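You operate a simulated robot arm through the tools that you are given. There is no shell and no other tool. Be economical: measure what you need, move in short steps, check, and stop when the job is done.

You run a simulated two-armed robot. Do the job below in one go: nothing can be reset, and whatever is moved stays where it is left.

JOB
Draw the water through the filter stand at 30 to 40 kPa, vent it and put the purple cover on.
Fine: vent shut first; hold the stand to pump; vent once the funnel is empty; the dust cover sits on the funnel.

The check looks at the end state, three seconds after you hand in, the way a careful person would. Anything else that was tipped, shoved, dropped, spilled or broken makes it a failure. A push-on lid holds only when it is set on centred and level and pressed home; a screw cap is set on level and turned clockwise until tight.

ROBOT AND FRAMES
Two 6-joint arms with two-finger parallel grippers on one trunk, on a base that drives. Base frame: it is fixed to the floor where the robot stands at the start and does not move with it; the origin is under the middle of the robot, x ahead of it, y to its left, z up; the surface under the hand at the start is at about z = 740. Lengths are in mm, angles in rad, forces in N, time in s.
The left shoulder is at the start at [80, 216, 1571], the right one opposite. With the tool pointing down near the work surface each hand reaches from about 100 to 620 mm from the robot's upright axis, wherever it stands, measured 20 degrees to its own side. Places, roughly: pump handle of the filter stand [400, -100, 800]; rim of the filter stand's funnel [500, 100, 900]; vent of the filter stand [500, -100, 800]. Payload 3.43 kg a hand.
The tool frame of a hand sits at the grasp point between the pads (the TCP): z along the fingers, y along the line on which they close. The tips reach 30 mm beyond it. Largest opening 94 mm; finger width 28, thickness 10; the body of the gripper, 50 by 96 mm, starts 55 mm behind the TCP.
Orientation is told as [roll, pitch, yaw] about the base's x, y, z axes, in that order, counted from this pose: with the fingers straight down and closing along the base's y, the tool's x points along the base's -x, its y along +y and its z along -z.

CONTROLS
- The arms move only by the tool drive_tool. It takes "left_increments", "right_increments" or both (then of equal length, played together; a hand with none holds still); each is a list of rows, each a list of 3 entries, a list of its own where there are three numbers: the gripper command, from -1 (shut) to 1 (fully open), values between in proportion, then the shift along the tool's x, y, z in units of 50 mm (1.0 is 50 mm), then the turn, a rotation vector about the tool's x, y, z in units of 4 degrees (1.0 is 4 degrees). In form: [[grip, [dx, dy, dz], [ax, ay, az]], ...]. A call has 1 to 8 rows; each row shifts and turns the commanded pose from where the row before left it, along the tool's axes as they then stand. A call with a number of a shift or a turn outside -1 to 1 is refused whole. Each row takes 0.2 s and may step no farther than 50 mm and 0.15 rad from the row before; otherwise, or with a gripper value out of range, the whole call is refused. Where a pose cannot be reached the arm comes as near as it can. A force on the tool above 40 N (or 10 N above the force at the start of the call, whichever is more), or a blocked arm, ends the call early, and 0.2 s more pass. The fingers move at their own pace (about 72 mm/s each) and stop on an object; they squeeze with about 31 N. The grip force told is the motor's: it shows also when the fingers shut on nothing. Time passes only in rows, and 0.2 s behind the last, so rows that do not move let the fingers close. The reply holds the time, the measured pose of the TCP, the force on the tool along the base axes, the opening and the grip force, in the units named above and with some noise, with the torque about the TCP (base axes, N m) and any sound that the robot's microphone picked up.
- Cameras (640 x 400 px; columns grow to the right, rows downward): "scene" is now at [94.9, -19.8, 1717.9]; the picture's right is [-0.27, -0.96, 0.00], its down [-0.82, 0.23, -0.53] and it looks along [0.51, -0.14, -0.85] (base axes); focal length 253 px, centre (320, 200). "left" rides on the left gripper at [76, -14, -103] in its tool frame; the picture's right is [0.18, 0.98, 0.00], its down [-0.75, 0.14, -0.64] and it looks along [-0.63, 0.12, 0.77] (tool axes); focal length 243 px, centre (320, 200). "right" rides on the right gripper at [76, 14, -102] in its tool frame; the picture's right is [-0.18, 0.98, 0.00], its down [-0.75, -0.14, -0.64] and it looks along [-0.63, -0.12, 0.77] (tool axes); focal length 243 px, centre (320, 200). There is no depth. A picture from a camera that has moved, and an enlarged one, comes with that camera's place and axes in the base frame and with its lens.
- camera(camera): a new picture of that camera. It takes no simulated time.
- move_column(by): slides the trunk up (or, below 0, down) by that many mm; the arms and the scene camera ride with it, the base frame stays. It gives what a move gives, with no picture.
- roll_base(legs): drives the robot by 1 to 6 legs, each [ahead, left, turn to the left] in mm, mm and rad, along the robot's own axes; the way and the turn of a leg run together, so that a leg with both is an arc; at most 1500 mm and 3.142 rad a leg. The arms and the cameras ride along, it lands a little off, and it stops where it bumps. It gives what a move gives.
- aim_head(pan, tilt): turns the head with the scene camera to pan (to the left, within 1.501 rad either way) and tilt (down, from -0.506 to 1.204), counted from straight ahead of the robot. It gives what a move gives.
- inspect(camera, box): a new picture of the part [left, top, right, bottom] of that camera's present view, enlarged. It takes no simulated time.
- job_done(): hands the job in; it is judged then, once.

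Work in short steps. Places have to be worked out from the pictures, the camera data and where the tool is seen: move nearer, look again, correct. Check each grasp and each placing, and mend what went wrong. You have 120 turns and 92 pictures in all, those below and enlarged ones among them. Open the grippers and draw the arms clear of the work before you hand the job in, unless the task says otherwise; then end with one line.

The tools are called after "Call:" as a command line: name --argument value ..., lists and objects as JSON in quotes. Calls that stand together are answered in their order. drive_tool: Moves the arms, as the interface text tells. Its arguments: {"type":"object","properties":{"left_increments":{"type":"array"},"right_increments":{"type":"array"}},"required":[]} The other tools are called the same way: move_column (by) slides the trunk up or down; roll_base (legs) drives the base; aim_head (pan, tilt) turns the head that bears the scene camera; camera (camera) takes a picture; inspect (camera, box) takes an enlarged picture of a part of a camera's view; job_done () hands the job in.

At the start:

```text
time: 0.0
left_tcp_pos: [591.3, 55.1, 1062.6]
left_tcp_rot: [0.0, -0.001, 0.0]
left_force: [-0.2, 0.6, 0.6]
left_wrist_torque: [0.02, 0.02, 0.01]
left_gripper_width: 94.0
left_grasp_force: 0.1
right_tcp_pos: [369.3, -276.5, 999.5]
right_tcp_rot: [-0.001, 0.001, -0.001]
right_force: [0.2, -0.3, -0.2]
right_wrist_torque: [-0.01, -0.01, 0.0]
right_gripper_width: 94.2
right_grasp_force: 0.0
trunk travel left (down, up): [-801.0, 39.0]
robot x, y, heading: [1.4, -0.4, 0.0]
head pan, tilt: [-0.272, 1.018]
```

scene: 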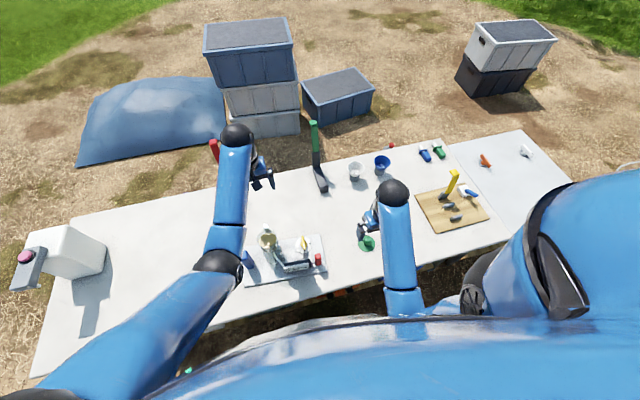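
right: 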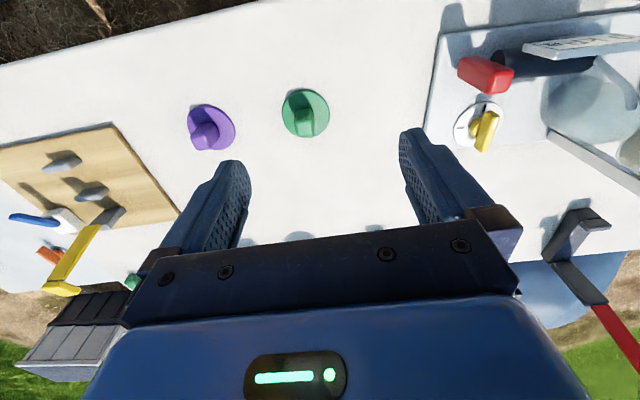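
left: 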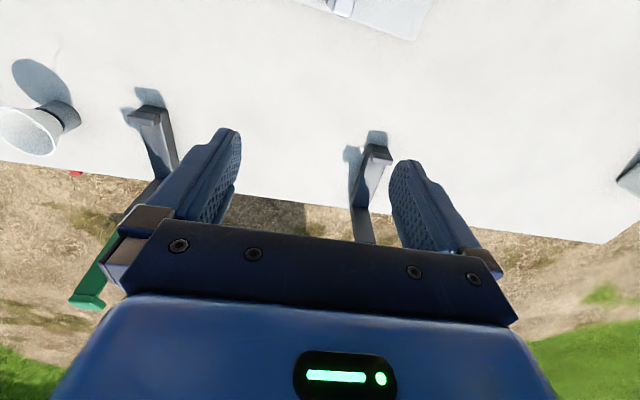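

I look closer at the filter stand and the covers.

Call:
inspect --camera "scene" --box '[220, 210, 400, 320]'

Call:
inspect --camera "right" --box '[400, 0, 640, 150]'

```text
3.56 times, centred on (310, 265) of scene
camera zoom: at [94.9, -19.8, 1717.9], right [-0.27, -0.96, 0.0], down [-0.82, 0.23, -0.53], along [0.51, -0.14, -0.85], focal length 899 px, centre (356, -31)
```

zoom: 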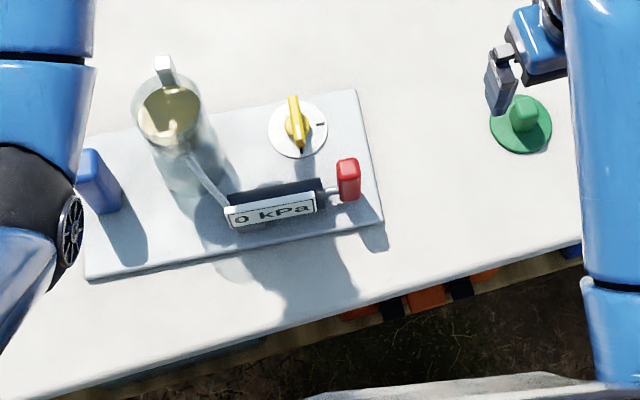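

```text
2.67 times, centred on (520, 75) of right
camera zoom: at [292.9, -261.8, 1102.5], right [0.18, 0.98, 0.0], down [0.75, -0.14, 0.64], along [0.63, -0.12, -0.77], focal length 647 px, centre (-213, 533)
```

zoom: 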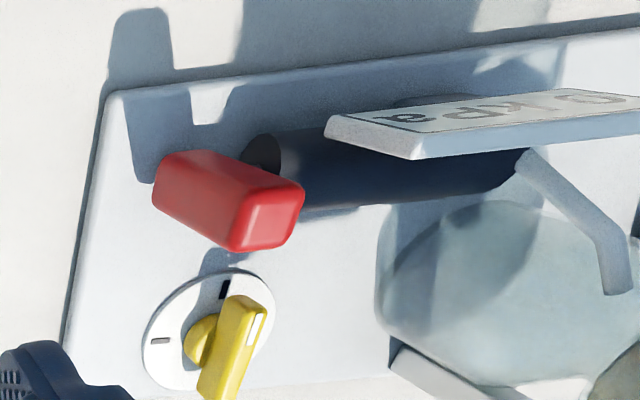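

The stand lies ahead with the vent at about (471,-57), the red handle at about (396,-94), and the purple cover at about (413,-452). I enlarge the vent, the purple cover and the table to read the marks.

Call:
inspect --camera "scene" --box '[284, 230, 332, 260]'

Call:
inspect --camera "right" --box '[440, 80, 520, 160]'

Call:
inspect --camera "right" --box '[170, 70, 350, 180]'

Call:
inspect --camera "scene" --box '[230, 215, 290, 290]'

```text
13.33 times, centred on (308, 245) of scene
camera zoom: at [94.9, -19.8, 1717.9], right [-0.27, -0.96, 0.0], down [-0.82, 0.23, -0.53], along [0.51, -0.14, -0.85], focal length 3372 px, centre (480, -400)
```

zoom: 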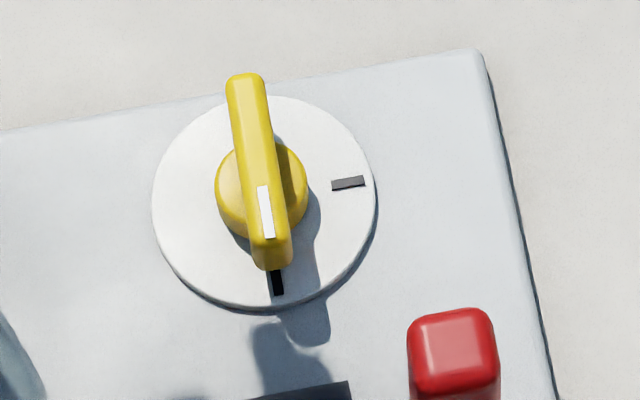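

```text
5.00 times, centred on (480, 120) of right
camera zoom: at [292.9, -261.8, 1102.5], right [0.18, 0.98, 0.0], down [0.75, -0.14, 0.64], along [0.63, -0.12, -0.77], focal length 1213 px, centre (-480, 600)
```

zoom: 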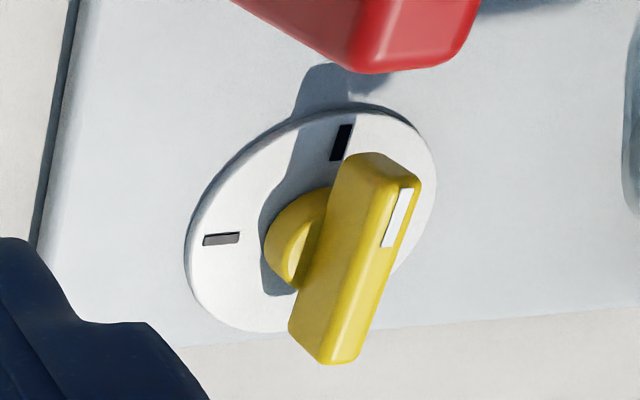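

```text
3.56 times, centred on (260, 125) of right
camera zoom: at [292.9, -261.8, 1102.5], right [0.18, 0.98, 0.0], down [0.75, -0.14, 0.64], along [0.63, -0.12, -0.77], focal length 863 px, centre (533, 467)
```

zoom: 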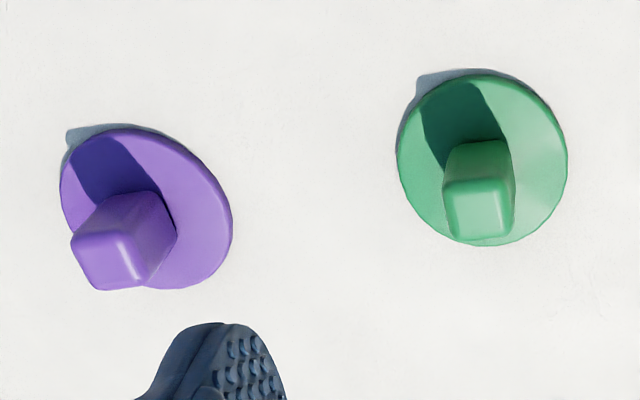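

```text
5.33 times, centred on (260, 252) of scene
camera zoom: at [94.9, -19.8, 1717.9], right [-0.27, -0.96, 0.0], down [-0.82, 0.23, -0.53], along [0.51, -0.14, -0.85], focal length 1349 px, centre (640, -80)
```

zoom: 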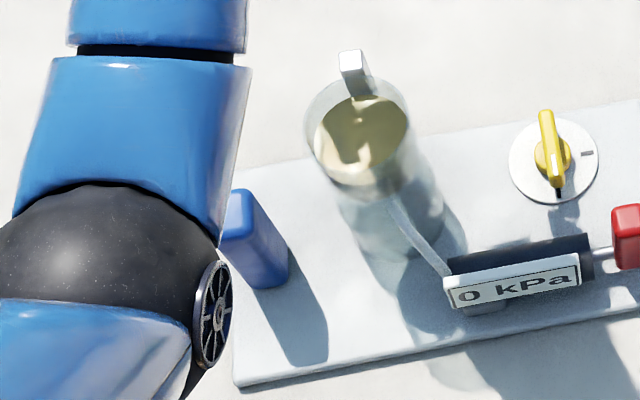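

Marks: the striped lever end points at the black mark (toward me), with the second mark at the right. I bring the right hand above the vent and the left hand above the blue post for closer views.

Call:
drive_tool --left_increments '[[1, [0.4, 0.4, 0.2], [0, 0, 0]], [1, [0.4, 0.4, 0.2], [0, 0, 0]], [1, [0.4, 0.4, 0.2], [0, 0, 0]], [1, [0.4, 0.4, 0.2], [0, 0, 0]], [1, [0.4, 0.4, 0.2], [0, 0, 0]], [1, [0.26, 0.14, 0.2], [0, 0, 0]]]' --right_increments '[[1, [-0.3, 0.723, 0.3], [0, 0, 0]], [1, [-0.3, 0.723, 0.3], [0, 0, 0]], [1, [-0.3, 0.723, 0.3], [0, 0, 0]], [1, [-0.3, 0.723, 0.3], [0, 0, 0]], [1, [-0.3, 0.723, 0.3], [0, 0, 0]], [1, [-0.3, 0.723, 0.3], [0, 0, 0]]]'

Call:
camera --camera "left"

Call:
camera --camera "right"

```text
time: 1.4
left_tcp_pos: [479.2, 164.2, 998.4]
left_tcp_rot: [-0.002, 0.0, -0.002]
left_force: [-0.4, 0.3, 0.4]
left_wrist_torque: [-0.03, 0.01, 0.02]
left_gripper_width: 94.0
left_grasp_force: 0.0
right_tcp_pos: [458.2, -57.8, 910.4]
right_tcp_rot: [-0.002, 0.002, 0.001]
right_force: [-0.1, -0.4, 0.5]
right_wrist_torque: [-0.04, -0.01, -0.01]
right_gripper_width: 94.1
right_grasp_force: 0.0
trunk travel left (down, up): [-801.0, 39.0]
robot x, y, heading: [-2.0, -3.3, 0.003]
head pan, tilt: [-0.272, 1.018]
```

```text
82 pictures are left
camera left: at [403.4, 151.3, 1100.7], right [-0.18, 0.98, 0.0], down [0.75, 0.14, 0.64], along [0.63, 0.12, -0.77], focal length 243 px, centre (320, 200)
```

left: 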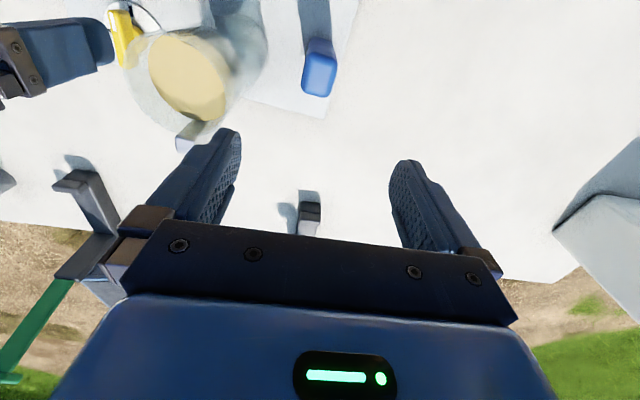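

```text
81 pictures are left
camera right: at [381.9, -44.0, 1013.2], right [0.18, 0.98, 0.0], down [0.75, -0.14, 0.64], along [0.63, -0.12, -0.77], focal length 243 px, centre (320, 200)
```

right: 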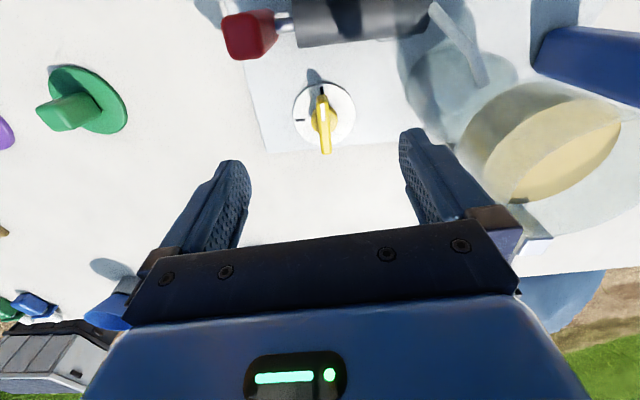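

Vent centre is at about (478,-59.5), lever top z≈780, and its yaw is about -4°. The blue post is at about (455,164) and I will grip it with the closing line along x, clear of the funnel. Right hand descends over the lever while the left one turns.

Call:
drive_tool --left_increments '[[1, [0.48, 0, 0], [0, 0, 0]], [1, [0, 0, 0], [0, 0, 1]], [1, [0, 0, 0], [0, 0, 1]], [1, [0, 0, 0], [0, 0, 1]], [1, [0, 0, 0], [0, 0, 1]], [1, [0, 0, 0], [0, 0, 1]], [1, [0, 0, 0], [0, 0, 1]], [1, [0, 0, 0], [0, 0, 1]]]' --right_increments '[[0, [-0.4, -0.034, 0], [0, 0, 0]], [0, [0, 0, 0.3], [0, 0, 1]], [0, [0, 0, 0.4], [0, 0, 0]], [0, [0, 0, 0.4], [0, 0, 0]], [0, [0, 0, 0.4], [0, 0, 0]], [0, [0, 0, 0.3], [0, 0, 0]], [0, [0, 0, 0.2], [0, 0, 0]], [0, [0, 0, 0], [0, 0, 0]]]'

Call:
camera --camera "right"

```text
time: 3.2
left_tcp_pos: [454.8, 161.7, 1001.1]
left_tcp_rot: [0.001, 0.001, -0.49]
left_force: [0.0, -0.4, -0.1]
left_wrist_torque: [0.01, 0.0, -0.02]
left_gripper_width: 94.0
left_grasp_force: 0.1
right_tcp_pos: [478.7, -61.4, 811.3]
right_tcp_rot: [0.0, 0.002, -0.069]
right_force: [-0.8, 0.4, 0.3]
right_wrist_torque: [-0.03, 0.02, 0.0]
right_gripper_width: 46.8
right_grasp_force: 0.0
trunk travel left (down, up): [-801.0, 39.0]
robot x, y, heading: [0.4, -1.5, -0.001]
head pan, tilt: [-0.272, 1.018]
```

```text
80 pictures are left
camera right: at [404.8, -42.2, 913.7], right [0.25, 0.97, 0.0], down [0.74, -0.19, 0.64], along [0.62, -0.16, -0.77], focal length 243 px, centre (320, 200)
```

right: 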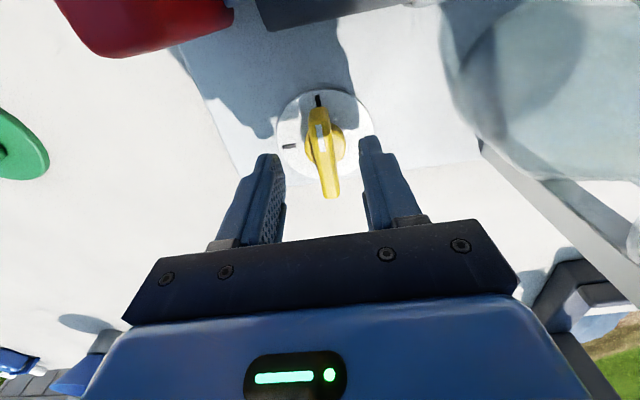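

Lever is between the fingers; lower 14 mm more and close, with the left hand turning on.

Call:
drive_tool --left_increments '[[1, [0, 0, 0], [0, 0, 1]], [1, [0, 0, 0], [0, 0, 1]], [1, [0, 0, 0], [0, 0, 1]], [1, [0, 0, 0], [0, 0, 1]], [1, [0, 0, 0], [0, 0, 1]], [1, [0, 0, 0], [0, 0, 1]], [1, [0, 0, 0], [0, 0, 1]], [1, [0, 0, 0], [0, 0, 1]]]' --right_increments '[[0, [0.03, 0.03, 0.14], [0, 0, 0]], [0, [0, 0, 0.14], [0, 0, 0]], [0, [0, 0, 0], [0, 0, 0]], [-1, [0, 0, 0], [0, 0, 0]], [-1, [0, 0, 0], [0, 0, 0]], [-1, [0, 0, 0], [0, 0, 0]], [-1, [0, 0, 0], [0, 0, 0]], [-1, [0, 0, 0], [0, 0, 0]]]'

Call:
camera --camera "right"

Call:
camera --camera "left"

```text
time: 5.0
left_tcp_pos: [454.3, 162.7, 1000.4]
left_tcp_rot: [0.001, 0.002, -1.05]
left_force: [0.7, 0.9, -0.1]
left_wrist_torque: [0.0, 0.04, 0.02]
left_gripper_width: 94.2
left_grasp_force: 0.0
right_tcp_pos: [476.7, -59.1, 796.1]
right_tcp_rot: [0.0, 0.0, -0.069]
right_force: [0.4, 0.7, 0.4]
right_wrist_torque: [0.0, -0.06, 0.0]
right_gripper_width: 11.1
right_grasp_force: 30.8
trunk travel left (down, up): [-801.0, 39.0]
robot x, y, heading: [0.4, 0.4, 0.002]
head pan, tilt: [-0.272, 1.018]
```

```text
79 pictures are left
camera right: at [402.1, -40.2, 899.2], right [0.25, 0.97, 0.0], down [0.74, -0.19, 0.64], along [0.62, -0.16, -0.77], focal length 243 px, centre (320, 200)
```

right: 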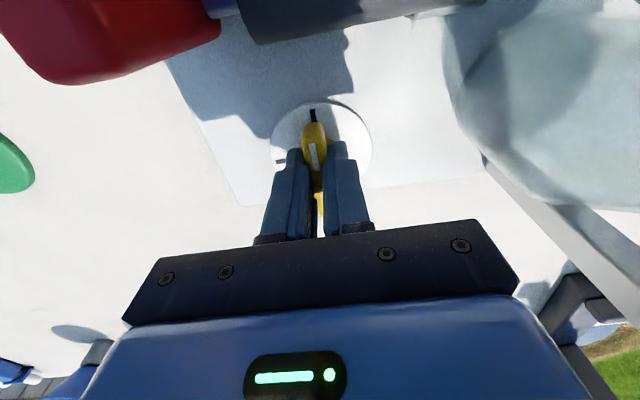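

```text
78 pictures are left
camera left: at [404.4, 221.0, 1102.7], right [0.76, 0.65, 0.0], down [0.5, -0.58, 0.64], along [0.42, -0.49, -0.77], focal length 243 px, centre (320, 200)
```

left: 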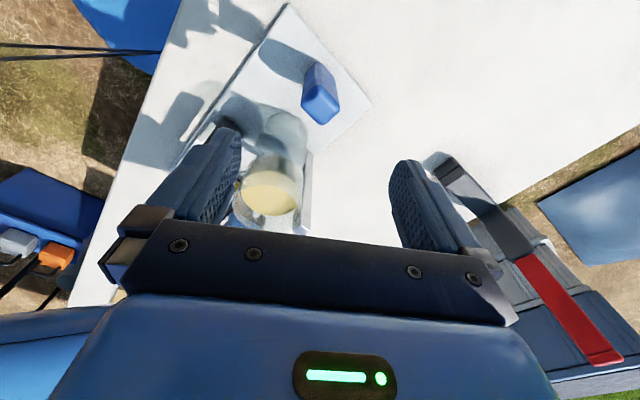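

Lever gripped (11 mm). Now turn it 90° counter-clockwise (striped end to the right mark), left hand finishing its turn.

Call:
drive_tool --left_increments '[[1, [0, 0, 0], [0, 0, 1]], [1, [0, 0, 0], [0, 0, 1]], [1, [0, 0, 0], [0, 0, 1]], [1, [0, 0, 0], [0, 0, 1]], [1, [0, 0, 0], [0, 0, 1]], [1, [0, 0, 0], [0, 0, 1]], [1, [0, 0, 0], [0, 0, 1]], [1, [0, 0, 0], [0, 0, 1]]]' --right_increments '[[-1, [0, 0, 0], [0, 0, -1]], [-1, [0, 0, 0], [0, 0, -1]], [-1, [0, 0, 0], [0, 0, -1]], [-1, [0, 0, 0], [0, 0, -1]], [-1, [0, 0, 0], [0, 0, -1]], [-1, [0, 0, 0], [0, 0, -1]], [-1, [0, 0, 0], [0, 0, -1]], [-1, [0, 0, 0], [0, 0, -1]]]'

Call:
camera --camera "right"

```text
time: 6.8
left_tcp_pos: [453.5, 160.3, 1000.8]
left_tcp_rot: [0.0, 0.0, -1.608]
left_force: [0.0, 0.5, -1.0]
left_wrist_torque: [0.01, 0.01, 0.03]
left_gripper_width: 94.1
left_grasp_force: 0.2
right_tcp_pos: [477.3, -59.9, 795.4]
right_tcp_rot: [0.0, -0.001, 0.49]
right_force: [2.6, -4.2, 9.8]
right_wrist_torque: [-0.36, 0.5, -0.03]
right_gripper_width: 11.0
right_grasp_force: 30.7
trunk travel left (down, up): [-801.0, 39.0]
robot x, y, heading: [2.0, 0.8, 0.001]
head pan, tilt: [-0.272, 1.018]
```

```text
77 pictures are left
camera right: at [403.2, -83.1, 898.4], right [-0.3, 0.95, 0.0], down [0.73, 0.23, 0.64], along [0.61, 0.19, -0.77], focal length 243 px, centre (320, 200)
```

right: 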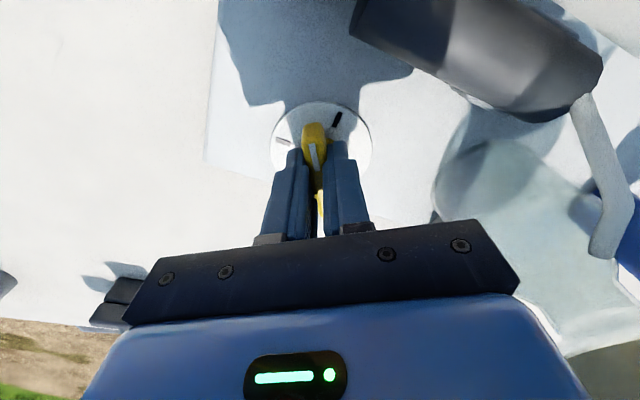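

Turning works. Continue the turn; left hand lowers over the post.

Call:
drive_tool --left_increments '[[1, [0, 0.04, 0.35], [0, 0, 0.5]], [1, [0, 0, 0.35], [0, 0, 0]], [1, [0, 0, 0.35], [0, 0, 0]], [1, [0, 0, 0.35], [0, 0, 0]], [1, [0, 0, 0.35], [0, 0, 0]], [1, [0, 0, 0.2], [0, 0, 0]], [1, [0, 0, 0], [0, 0, 0]], [1, [0, 0, 0], [0, 0, 0]]]' --right_increments '[[-1, [0, 0, 0], [0, 0, -1]], [-1, [0, 0, 0], [0, 0, -1]], [-1, [0, 0, 0], [0, 0, -1]], [-1, [0, 0, 0], [0, 0, -1]], [-1, [0, 0, 0], [0, 0, -1]], [-1, [0, 0, 0], [0, 0, -1]], [-1, [0, 0, 0], [0, 0, -1]], [-1, [0, 0, 0], [0, 0, -1]]]'

Call:
camera --camera "left"

```text
time: 8.6
left_tcp_pos: [455.3, 161.2, 903.1]
left_tcp_rot: [-0.002, 0.0, -1.64]
left_force: [0.4, 0.4, -0.3]
left_wrist_torque: [0.01, 0.02, -0.02]
left_gripper_width: 93.9
left_grasp_force: 0.1
right_tcp_pos: [478.1, -59.0, 796.6]
right_tcp_rot: [0.001, 0.0, 1.049]
right_force: [2.7, -2.9, 5.9]
right_wrist_torque: [0.3, -0.29, -0.01]
right_gripper_width: 11.2
right_grasp_force: 30.8
trunk travel left (down, up): [-801.0, 39.0]
robot x, y, heading: [-1.2, 2.0, 0.002]
head pan, tilt: [-0.272, 1.018]
```

```text
76 pictures are left
camera left: at [446.5, 238.2, 1006.5], right [0.99, 0.11, 0.0], down [0.09, -0.76, 0.64], along [0.07, -0.64, -0.77], focal length 243 px, centre (320, 200)
```

left: 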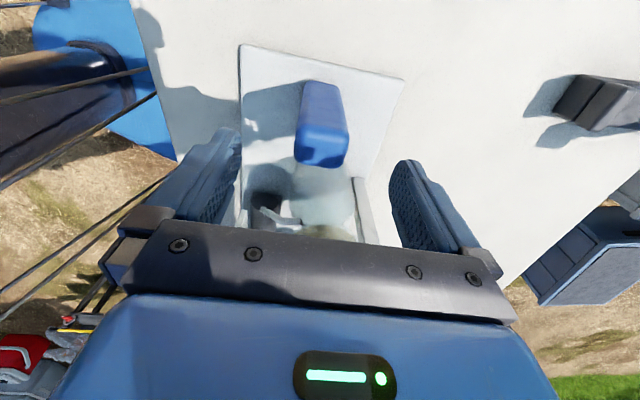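

Post is centred between the fingers, top ≈ 860. Lower to ~846 and close; right hand finishes the last ~26°.

Call:
drive_tool --left_increments '[[1, [0, 0, 0.35], [0, 0, 0]], [1, [0, 0, 0.35], [0, 0, 0]], [1, [0, 0, 0.35], [0, 0, 0]], [1, [0, 0, 0.1], [0, 0, 0]], [-1, [0, 0, 0], [0, 0, 0]], [-1, [0, 0, 0], [0, 0, 0]], [-1, [0, 0, 0], [0, 0, 0]], [-1, [0, 0, 0], [0, 0, 0]]]' --right_increments '[[-1, [0, 0, 0], [0, 0, -1]], [-1, [0, 0, 0], [0, 0, -1]], [-1, [0, 0, 0], [0, 0, -1]], [-1, [0, 0, 0], [0, 0, -1]], [-1, [0, 0, 0], [0, 0, -1]], [-1, [0, 0, 0], [0, 0, -1]], [-1, [0, 0, 0], [0, 0, -0.5]], [-1, [0, 0, 0], [0, 0, 0]]]'

Call:
camera --camera "right"

Call:
camera --camera "left"

```text
time: 10.4
left_tcp_pos: [455.7, 158.9, 846.4]
left_tcp_rot: [0.001, 0.001, -1.643]
left_force: [-2.0, -0.3, 0.3]
left_wrist_torque: [0.18, -0.1, -0.41]
left_gripper_width: 40.3
left_grasp_force: 31.2
right_tcp_pos: [477.0, -58.5, 795.6]
right_tcp_rot: [0.001, 0.0, 1.501]
right_force: [2.3, -0.2, 2.2]
right_wrist_torque: [0.08, -0.06, -0.45]
right_gripper_width: 11.6
right_grasp_force: 30.5
trunk travel left (down, up): [-801.0, 39.0]
robot x, y, heading: [-0.6, -2.8, -0.001]
head pan, tilt: [-0.272, 1.018]
```

```text
75 pictures are left
camera right: at [457.7, -133.8, 898.7], right [-0.97, 0.25, 0.0], down [0.19, 0.74, 0.64], along [0.16, 0.62, -0.77], focal length 243 px, centre (320, 200)
```

right: 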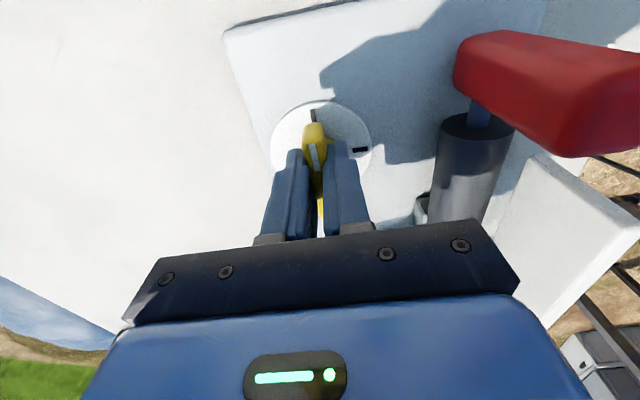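

```text
74 pictures are left
camera left: at [446.5, 237.0, 948.9], right [0.99, 0.11, 0.0], down [0.09, -0.76, 0.64], along [0.07, -0.64, -0.77], focal length 243 px, centre (320, 200)
```

left: 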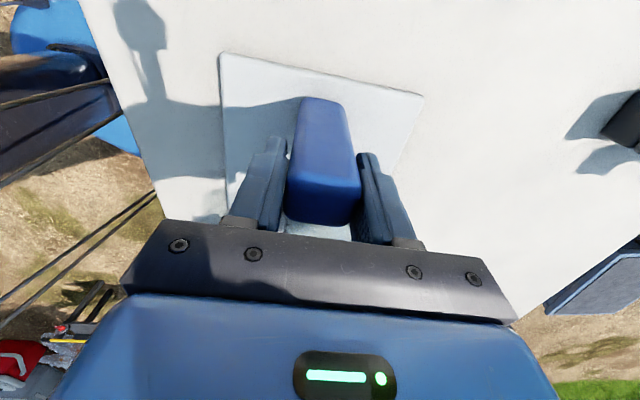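

Both done. Release the lever, raise the right hand well clear, and look at the vent and handle.

Call:
drive_tool --right_increments '[[0, [0, 0, 0], [0, 0, 0]], [0, [0, 0, 0], [0, 0, 0]], [0, [0, 0, -0.5], [0, 0, 0]], [0, [0, 0, -0.8], [0, 0, 0]], [0, [0.5, 0, -0.8], [0, 0, 0]], [0, [0.9, 0, 0], [0, 0, 0]], [0, [0.9, 0, 0], [0, 0, 0]], [0, [0.5, 0, 0], [0, 0, 0]]]'

Call:
inspect --camera "scene" --box '[260, 225, 340, 285]'

Call:
camera --camera "right"

```text
time: 12.2
left_tcp_pos: [455.3, 160.9, 845.2]
left_tcp_rot: [0.001, -0.002, -1.643]
left_force: [-0.1, -0.6, 0.4]
left_wrist_torque: [0.04, -0.04, -0.16]
left_gripper_width: 40.2
left_grasp_force: 30.8
right_tcp_pos: [469.9, -197.9, 901.7]
right_tcp_rot: [-0.002, -0.001, 1.503]
right_force: [0.4, 0.5, 0.5]
right_wrist_torque: [0.03, 0.01, -0.01]
right_gripper_width: 47.0
right_grasp_force: 0.1
trunk travel left (down, up): [-801.0, 39.0]
robot x, y, heading: [-0.1, 1.0, -0.002]
head pan, tilt: [-0.272, 1.018]
```

```text
6.67 times, centred on (300, 255) of scene
camera zoom: at [95.2, -20.1, 1717.8], right [-0.27, -0.96, 0.0], down [-0.82, 0.23, -0.52], along [0.51, -0.14, -0.85], focal length 1686 px, centre (453, -167)
```

zoom: 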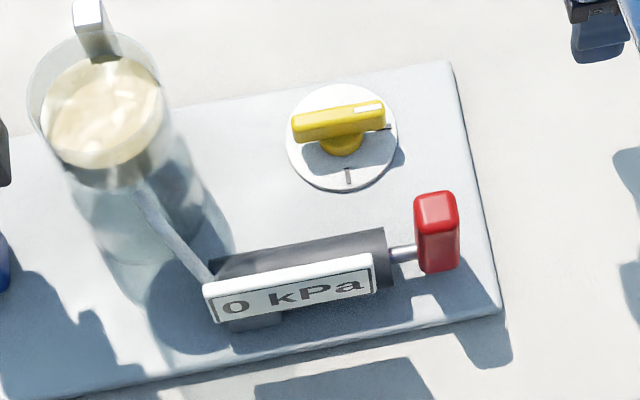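

```text
72 pictures are left
camera right: at [451.3, -273.2, 1003.9], right [-0.97, 0.25, 0.0], down [0.19, 0.74, 0.64], along [0.16, 0.62, -0.77], focal length 243 px, centre (320, 200)
```

right: 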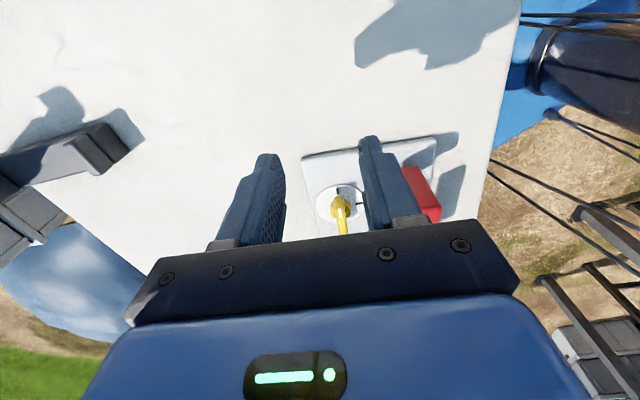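

Lever now points at the other mark. Red handle: top centre ≈ (396,-93,830). I move the right hand above it and check.

Call:
drive_tool --right_increments '[[0, [-0.5, 0.405, 0], [0, 0, 0]], [0, [-0.5, 0.405, 0], [0, 0, 0]], [0, [-0.5, 0.405, 0], [0, 0, 0]], [0, [-0.5, 0.405, 0], [0, 0, 0]], [0, [0, 0, 0.2], [0, 0, 0]], [0, [0, 0, 0], [0, 0, 0]]]'

Call:
camera --camera "right"

Call:
inspect --camera "scene" --box '[260, 225, 340, 285]'

```text
time: 13.6
left_tcp_pos: [455.7, 159.5, 847.4]
left_tcp_rot: [0.0, 0.001, -1.643]
left_force: [0.0, 0.0, 0.3]
left_wrist_torque: [0.02, 0.01, 0.0]
left_gripper_width: 40.0
left_grasp_force: 31.2
right_tcp_pos: [395.1, -91.3, 890.4]
right_tcp_rot: [0.0, 0.0, 1.501]
right_force: [0.0, -0.3, -0.5]
right_wrist_torque: [-0.01, -0.01, 0.02]
right_gripper_width: 47.3
right_grasp_force: 0.0
trunk travel left (down, up): [-801.0, 39.0]
robot x, y, heading: [-1.6, 0.9, 0.003]
head pan, tilt: [-0.272, 1.018]
```

```text
71 pictures are left
camera right: at [375.4, -166.2, 994.2], right [-0.97, 0.25, 0.0], down [0.19, 0.74, 0.64], along [0.16, 0.62, -0.77], focal length 243 px, centre (320, 200)
```

right: 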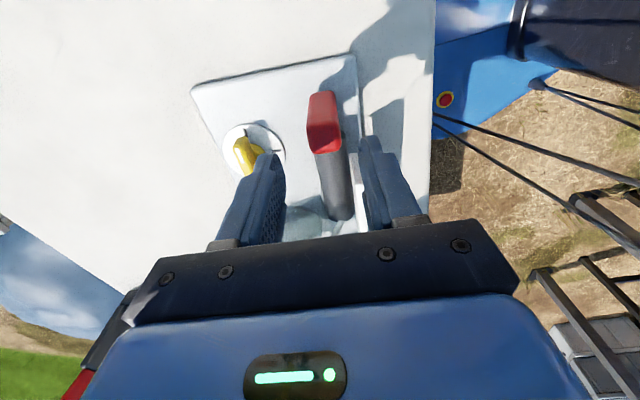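

```text
6.67 times, centred on (300, 255) of scene
camera zoom: at [95.2, -19.8, 1717.8], right [-0.27, -0.96, 0.0], down [-0.82, 0.23, -0.52], along [0.51, -0.14, -0.85], focal length 1686 px, centre (453, -167)
```

zoom: 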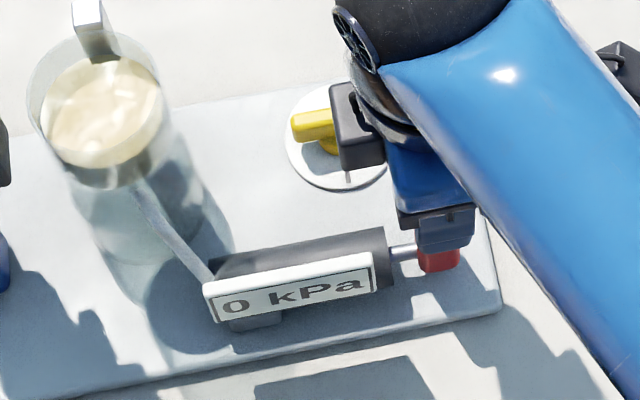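

Handle is centred between the fingers (x≈392). Lower to z≈811 and close on it.

Call:
drive_tool --right_increments '[[0, [0, 0.05, 0.4], [0, 0, 0]], [0, [0, 0, 0.4], [0, 0, 0]], [0, [0, 0, 0.4], [0, 0, 0]], [0, [0, 0, 0.38], [0, 0, 0]], [-1, [0, 0, 0], [0, 0, 0]], [-1, [0, 0, 0], [0, 0, 0]], [-1, [0, 0, 0], [0, 0, 0]]]'

Call:
inspect --camera "scene" --box '[260, 225, 340, 285]'

Call:
camera --camera "right"

```text
time: 15.2
left_tcp_pos: [456.6, 160.9, 845.2]
left_tcp_rot: [-0.002, 0.001, -1.64]
left_force: [1.7, 1.3, -0.1]
left_wrist_torque: [-0.08, 0.17, 0.27]
left_gripper_width: 40.2
left_grasp_force: 30.6
right_tcp_pos: [393.3, -89.9, 811.3]
right_tcp_rot: [-0.001, 0.0, 1.501]
right_force: [-1.6, -0.8, 0.2]
right_wrist_torque: [-0.04, -0.18, 0.09]
right_gripper_width: 27.6
right_grasp_force: 30.8
trunk travel left (down, up): [-801.0, 39.0]
robot x, y, heading: [-0.1, -0.5, 0.001]
head pan, tilt: [-0.272, 1.018]
```

```text
6.67 times, centred on (300, 255) of scene
camera zoom: at [95.4, -19.6, 1717.8], right [-0.27, -0.96, 0.0], down [-0.82, 0.23, -0.52], along [0.51, -0.14, -0.85], focal length 1686 px, centre (453, -167)
```

zoom: 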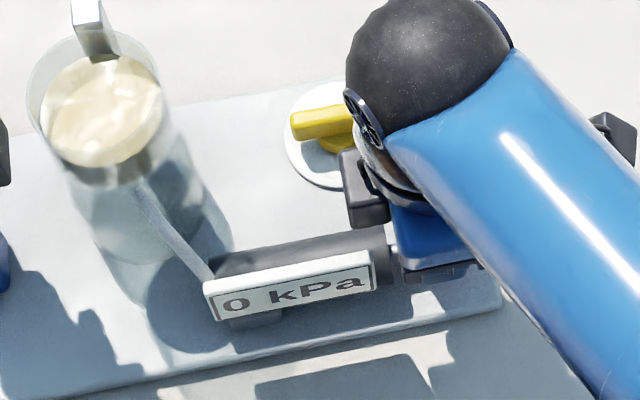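

```text
68 pictures are left
camera right: at [373.8, -165.6, 914.9], right [-0.97, 0.25, 0.0], down [0.19, 0.74, 0.64], along [0.16, 0.62, -0.77], focal length 243 px, centre (320, 200)
```

right: 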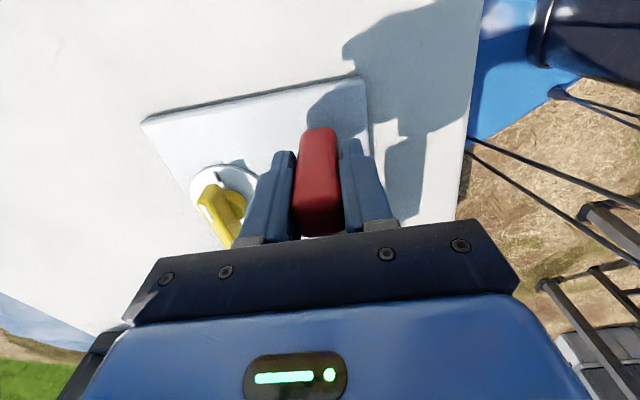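

Gripped at 27.6 mm. Pull the handle out 20 mm slowly while the left hand holds, and read the gauge.

Call:
drive_tool --right_increments '[[-1, [0.1, 0, 0], [0, 0, 0]], [-1, [0.1, 0, 0], [0, 0, 0]], [-1, [0.1, 0, 0], [0, 0, 0]], [-1, [0.1, 0, 0], [0, 0, 0]]]'

Call:
inspect --camera "scene" --box '[260, 225, 340, 285]'

```text
time: 16.2
left_tcp_pos: [455.3, 159.4, 847.1]
left_tcp_rot: [-0.001, -0.001, -1.641]
left_force: [-1.1, -0.7, 0.7]
left_wrist_torque: [-0.64, -0.2, 0.15]
left_gripper_width: 40.2
left_grasp_force: 30.5
right_tcp_pos: [393.3, -113.4, 812.0]
right_tcp_rot: [-0.002, 0.0, 1.501]
right_force: [0.6, 0.4, 2.8]
right_wrist_torque: [0.6, 0.2, 0.01]
right_gripper_width: 27.5
right_grasp_force: 31.3
trunk travel left (down, up): [-801.0, 39.0]
robot x, y, heading: [0.9, 2.6, -0.002]
head pan, tilt: [-0.272, 1.018]
```

```text
6.67 times, centred on (300, 255) of scene
camera zoom: at [95.1, -19.9, 1717.9], right [-0.27, -0.96, 0.0], down [-0.82, 0.23, -0.52], along [0.51, -0.14, -0.85], focal length 1686 px, centre (453, -167)
```

zoom: 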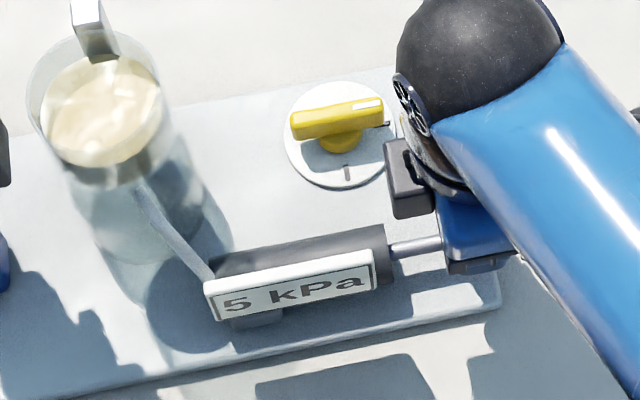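

The gauge shows 5 kPa, so the vent is shut. Pull 20 mm more.

Call:
drive_tool --right_increments '[[-1, [0.1, 0, 0], [0, 0, 0]], [-1, [0.1, 0, 0], [0, 0, 0]], [-1, [0.1, 0, 0], [0, 0, 0]], [-1, [0.1, 0, 0], [0, 0, 0]]]'

Call:
inspect --camera "scene" --box '[260, 225, 340, 285]'

```text
time: 17.2
left_tcp_pos: [454.9, 158.9, 847.1]
left_tcp_rot: [-0.001, 0.001, -1.642]
left_force: [-3.4, -1.0, 0.3]
left_wrist_torque: [-0.42, 0.07, -0.48]
left_gripper_width: 40.1
left_grasp_force: 30.7
right_tcp_pos: [390.0, -133.8, 812.6]
right_tcp_rot: [-0.002, -0.001, 1.503]
right_force: [4.0, 0.5, 2.6]
right_wrist_torque: [0.49, 0.14, -0.17]
right_gripper_width: 27.7
right_grasp_force: 31.5
trunk travel left (down, up): [-801.0, 39.0]
robot x, y, heading: [-1.1, -0.4, 0.004]
head pan, tilt: [-0.272, 1.018]
```

```text
6.67 times, centred on (300, 255) of scene
camera zoom: at [94.9, -20.0, 1717.9], right [-0.27, -0.96, 0.0], down [-0.82, 0.23, -0.53], along [0.51, -0.14, -0.85], focal length 1686 px, centre (453, -167)
```

zoom: 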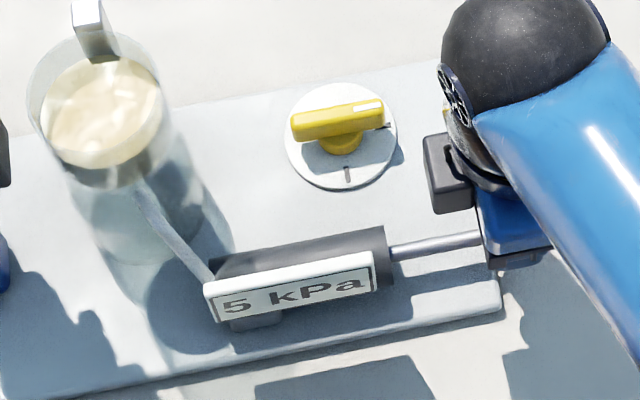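

Still 5 kPa, so it looks like a stroke-counting effect. Push in and pull out once more over 40 mm.

Call:
drive_tool --right_increments '[[-1, [-0.2, 0, 0], [0, 0, 0]], [-1, [-0.2, 0, 0], [0, 0, 0]], [-1, [-0.2, 0, 0], [0, 0, 0]], [-1, [-0.2, 0, 0], [0, 0, 0]], [-1, [0.2, 0, 0], [0, 0, 0]], [-1, [0.2, 0, 0], [0, 0, 0]], [-1, [0.2, 0, 0], [0, 0, 0]], [-1, [0.2, 0, 0], [0, 0, 0]]]'

Call:
inspect --camera "scene" --box '[260, 225, 340, 285]'

```text
time: 19.0
left_tcp_pos: [455.5, 160.2, 845.7]
left_tcp_rot: [0.0, -0.001, -1.641]
left_force: [-2.7, 0.7, 1.3]
left_wrist_torque: [-0.92, 0.2, -0.45]
left_gripper_width: 40.1
left_grasp_force: 30.9
right_tcp_pos: [388.0, -133.7, 812.0]
right_tcp_rot: [0.001, 0.001, 1.501]
right_force: [3.1, 0.1, -0.6]
right_wrist_torque: [0.27, -0.28, -0.2]
right_gripper_width: 27.6
right_grasp_force: 31.9
trunk travel left (down, up): [-801.0, 39.0]
robot x, y, heading: [-1.5, -0.6, 0.0]
head pan, tilt: [-0.272, 1.018]
```

```text
6.67 times, centred on (300, 255) of scene
camera zoom: at [95.0, -19.9, 1717.7], right [-0.27, -0.96, 0.0], down [-0.82, 0.23, -0.53], along [0.51, -0.14, -0.85], focal length 1686 px, centre (453, -167)
```

zoom: 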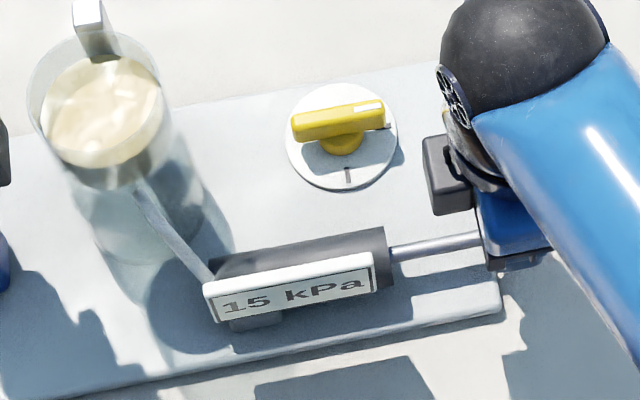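

15 kPa now. One more stroke and check.

Call:
drive_tool --right_increments '[[-1, [-0.2, 0, 0], [0, 0, 0]], [-1, [-0.2, 0, 0], [0, 0, 0]], [-1, [-0.2, 0, 0], [0, 0, 0]], [-1, [-0.2, 0, 0], [0, 0, 0]], [-1, [0.2, 0, 0], [0, 0, 0]], [-1, [0.2, 0, 0], [0, 0, 0]], [-1, [0.2, 0, 0], [0, 0, 0]], [-1, [0.2, 0, 0], [0, 0, 0]]]'

Call:
inspect --camera "scene" --box '[260, 225, 340, 285]'

```text
time: 20.8
left_tcp_pos: [455.1, 159.3, 847.4]
left_tcp_rot: [0.002, 0.002, -1.642]
left_force: [-1.9, -0.5, 0.9]
left_wrist_torque: [-0.97, 0.07, -0.26]
left_gripper_width: 40.3
left_grasp_force: 30.8
right_tcp_pos: [388.1, -132.3, 812.3]
right_tcp_rot: [-0.002, 0.0, 1.502]
right_force: [2.6, 0.6, 3.8]
right_wrist_torque: [0.46, 0.07, -0.27]
right_gripper_width: 27.5
right_grasp_force: 30.8
trunk travel left (down, up): [-801.0, 39.0]
robot x, y, heading: [1.5, -0.7, -0.002]
head pan, tilt: [-0.272, 1.018]
```

```text
6.67 times, centred on (300, 255) of scene
camera zoom: at [94.6, -19.5, 1717.9], right [-0.27, -0.96, 0.0], down [-0.82, 0.23, -0.53], along [0.51, -0.14, -0.85], focal length 1686 px, centre (453, -167)
```

zoom: 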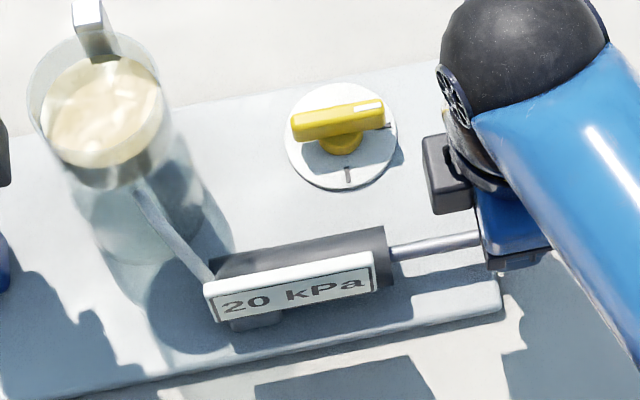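

20 kPa: about 7 per stroke. One more.

Call:
drive_tool --right_increments '[[-1, [-0.2, 0, 0], [0, 0, 0]], [-1, [-0.2, 0, 0], [0, 0, 0]], [-1, [-0.2, 0, 0], [0, 0, 0]], [-1, [-0.2, 0, 0], [0, 0, 0]], [-1, [0.2, 0, 0], [0, 0, 0]], [-1, [0.2, 0, 0], [0, 0, 0]], [-1, [0.2, 0, 0], [0, 0, 0]], [-1, [0.2, 0, 0], [0, 0, 0]]]'

Call:
inspect --camera "scene" --box '[260, 225, 340, 285]'

```text
time: 22.6
left_tcp_pos: [455.8, 159.1, 846.5]
left_tcp_rot: [0.001, 0.0, -1.641]
left_force: [-0.8, -1.2, 1.3]
left_wrist_torque: [-0.77, 0.15, -0.34]
left_gripper_width: 40.2
left_grasp_force: 31.0
right_tcp_pos: [388.7, -132.5, 812.3]
right_tcp_rot: [-0.001, 0.002, 1.501]
right_force: [0.9, 1.0, 0.5]
right_wrist_torque: [0.76, -0.21, 0.03]
right_gripper_width: 27.4
right_grasp_force: 31.1
trunk travel left (down, up): [-801.0, 39.0]
robot x, y, heading: [0.4, 1.7, 0.005]
head pan, tilt: [-0.272, 1.018]
```

```text
6.67 times, centred on (300, 255) of scene
camera zoom: at [94.9, -20.1, 1717.8], right [-0.27, -0.96, 0.0], down [-0.82, 0.23, -0.52], along [0.51, -0.14, -0.85], focal length 1686 px, centre (453, -167)
```

zoom: 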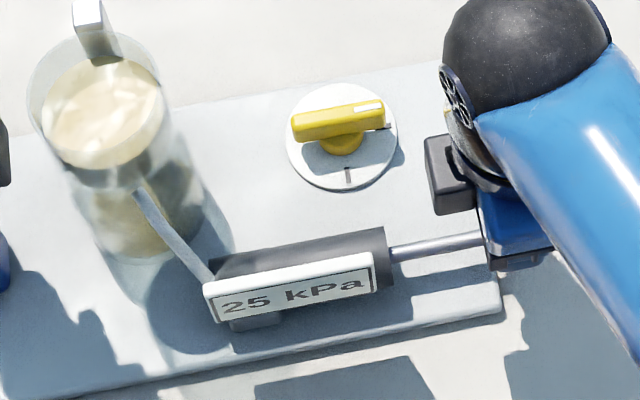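

25 kPa and water begins to pass. One more stroke should land near 32.

Call:
drive_tool --right_increments '[[-1, [-0.2, 0, 0], [0, 0, 0]], [-1, [-0.2, 0, 0], [0, 0, 0]], [-1, [-0.2, 0, 0], [0, 0, 0]], [-1, [-0.2, 0, 0], [0, 0, 0]], [-1, [0.2, 0, 0], [0, 0, 0]], [-1, [0.2, 0, 0], [0, 0, 0]], [-1, [0.2, 0, 0], [0, 0, 0]], [-1, [0.2, 0, 0], [0, 0, 0]]]'

Call:
inspect --camera "scene" --box '[260, 225, 340, 285]'

```text
time: 24.4
left_tcp_pos: [455.1, 159.4, 847.3]
left_tcp_rot: [0.0, 0.0, -1.643]
left_force: [-2.0, -1.2, 3.0]
left_wrist_torque: [-0.97, 0.12, -0.32]
left_gripper_width: 40.4
left_grasp_force: 31.2
right_tcp_pos: [388.1, -133.1, 811.0]
right_tcp_rot: [0.001, -0.001, 1.502]
right_force: [1.6, 1.0, -0.3]
right_wrist_torque: [0.23, 0.05, -0.25]
right_gripper_width: 27.5
right_grasp_force: 30.7
trunk travel left (down, up): [-801.0, 39.0]
robot x, y, heading: [-2.3, -2.1, -0.002]
head pan, tilt: [-0.272, 1.018]
```

```text
6.67 times, centred on (300, 255) of scene
camera zoom: at [95.2, -20.2, 1717.8], right [-0.27, -0.96, 0.0], down [-0.82, 0.23, -0.52], along [0.51, -0.14, -0.85], focal length 1686 px, centre (453, -167)
```

zoom: 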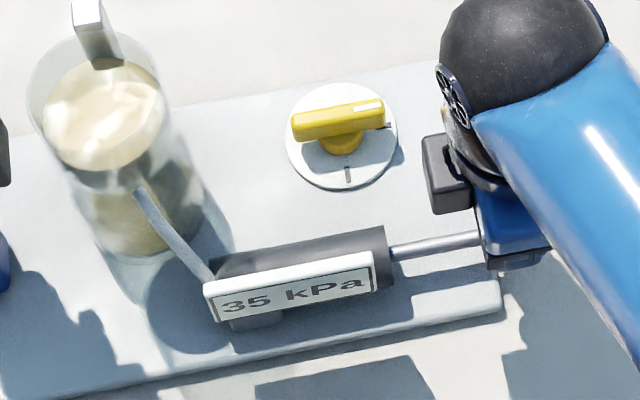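

35 kPa, inside the band. Wait 1.8 s and see how gauge and funnel level change.

Call:
drive_tool --right_increments '[[-1, [0, 0, 0], [0, 0, 0]], [-1, [0, 0, 0], [0, 0, 0]], [-1, [0, 0, 0], [0, 0, 0]], [-1, [0, 0, 0], [0, 0, 0]], [-1, [0, 0, 0], [0, 0, 0]], [-1, [0, 0, 0], [0, 0, 0]], [-1, [0, 0, 0], [0, 0, 0]], [-1, [0, 0, 0], [0, 0, 0]]]'

Call:
inspect --camera "scene" --box '[250, 215, 330, 285]'

```text
time: 26.2
left_tcp_pos: [455.9, 159.2, 847.2]
left_tcp_rot: [0.0, -0.001, -1.638]
left_force: [-0.5, 0.6, 0.8]
left_wrist_torque: [0.18, -0.04, -0.02]
left_gripper_width: 40.4
left_grasp_force: 30.8
right_tcp_pos: [388.9, -132.4, 812.4]
right_tcp_rot: [0.002, -0.003, 1.5]
right_force: [1.2, -1.3, 0.7]
right_wrist_torque: [-0.13, -0.05, -0.07]
right_gripper_width: 27.6
right_grasp_force: 31.2
trunk travel left (down, up): [-801.0, 39.0]
robot x, y, heading: [-1.9, -2.3, -0.001]
head pan, tilt: [-0.272, 1.018]
```

```text
5.71 times, centred on (290, 250) of scene
camera zoom: at [95.1, -19.8, 1717.9], right [-0.27, -0.96, 0.0], down [-0.82, 0.23, -0.52], along [0.51, -0.14, -0.85], focal length 1445 px, centre (491, -86)
```

zoom: 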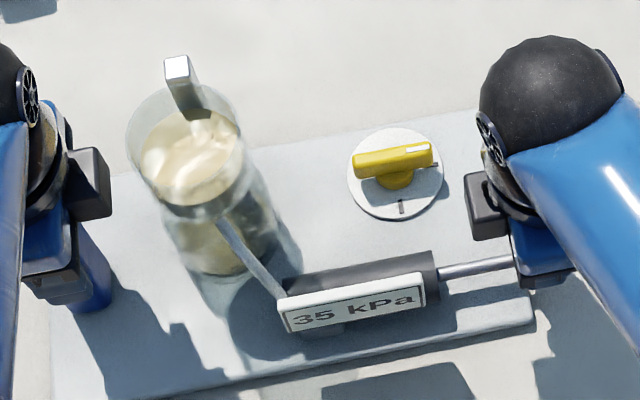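

Holding steady at 35 kPa and draining. Wait on.

Call:
drive_tool --right_increments '[[-1, [0, 0, 0], [0, 0, 0]], [-1, [0, 0, 0], [0, 0, 0]], [-1, [0, 0, 0], [0, 0, 0]], [-1, [0, 0, 0], [0, 0, 0]], [-1, [0, 0, 0], [0, 0, 0]], [-1, [0, 0, 0], [0, 0, 0]], [-1, [0, 0, 0], [0, 0, 0]], [-1, [0, 0, 0], [0, 0, 0]]]'

Call:
drive_tool --right_increments '[[-1, [0, 0, 0], [0, 0, 0]], [-1, [0, 0, 0], [0, 0, 0]], [-1, [0, 0, 0], [0, 0, 0]], [-1, [0, 0, 0], [0, 0, 0]], [-1, [0, 0, 0], [0, 0, 0]], [-1, [0, 0, 0], [0, 0, 0]], [-1, [0, 0, 0], [0, 0, 0]], [-1, [0, 0, 0], [0, 0, 0]]]'

Call:
inspect --camera "scene" --box '[250, 215, 330, 285]'

```text
time: 28.0
left_tcp_pos: [455.7, 159.1, 846.9]
left_tcp_rot: [-0.001, -0.001, -1.642]
left_force: [-0.9, 1.2, 1.6]
left_wrist_torque: [0.08, -0.04, -0.19]
left_gripper_width: 40.1
left_grasp_force: 31.2
right_tcp_pos: [390.1, -132.7, 813.1]
right_tcp_rot: [0.001, 0.0, 1.501]
right_force: [0.4, 0.9, 0.5]
right_wrist_torque: [0.03, 0.01, -0.04]
right_gripper_width: 27.6
right_grasp_force: 30.6
trunk travel left (down, up): [-801.0, 39.0]
robot x, y, heading: [0.2, -2.2, 0.001]
head pan, tilt: [-0.272, 1.018]
```

```text
time: 29.8
left_tcp_pos: [456.2, 159.5, 846.1]
left_tcp_rot: [-0.001, 0.0, -1.643]
left_force: [-0.7, 0.5, 0.3]
left_wrist_torque: [0.01, 0.02, -0.11]
left_gripper_width: 40.2
left_grasp_force: 31.3
right_tcp_pos: [389.9, -133.1, 811.4]
right_tcp_rot: [-0.001, -0.002, 1.501]
right_force: [0.3, -0.3, -0.8]
right_wrist_torque: [-0.01, 0.01, -0.02]
right_gripper_width: 27.5
right_grasp_force: 31.5
trunk travel left (down, up): [-801.0, 39.0]
robot x, y, heading: [-1.0, -3.2, -0.001]
head pan, tilt: [-0.272, 1.018]
```

```text
5.71 times, centred on (290, 250) of scene
camera zoom: at [95.1, -19.8, 1717.8], right [-0.27, -0.96, 0.0], down [-0.82, 0.23, -0.52], along [0.51, -0.14, -0.85], focal length 1445 px, centre (491, -86)
```

zoom: 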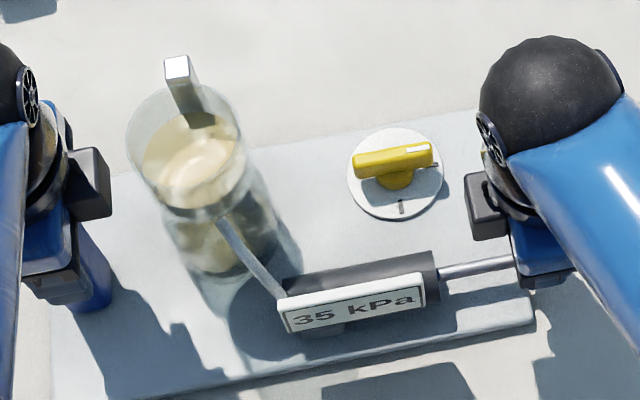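

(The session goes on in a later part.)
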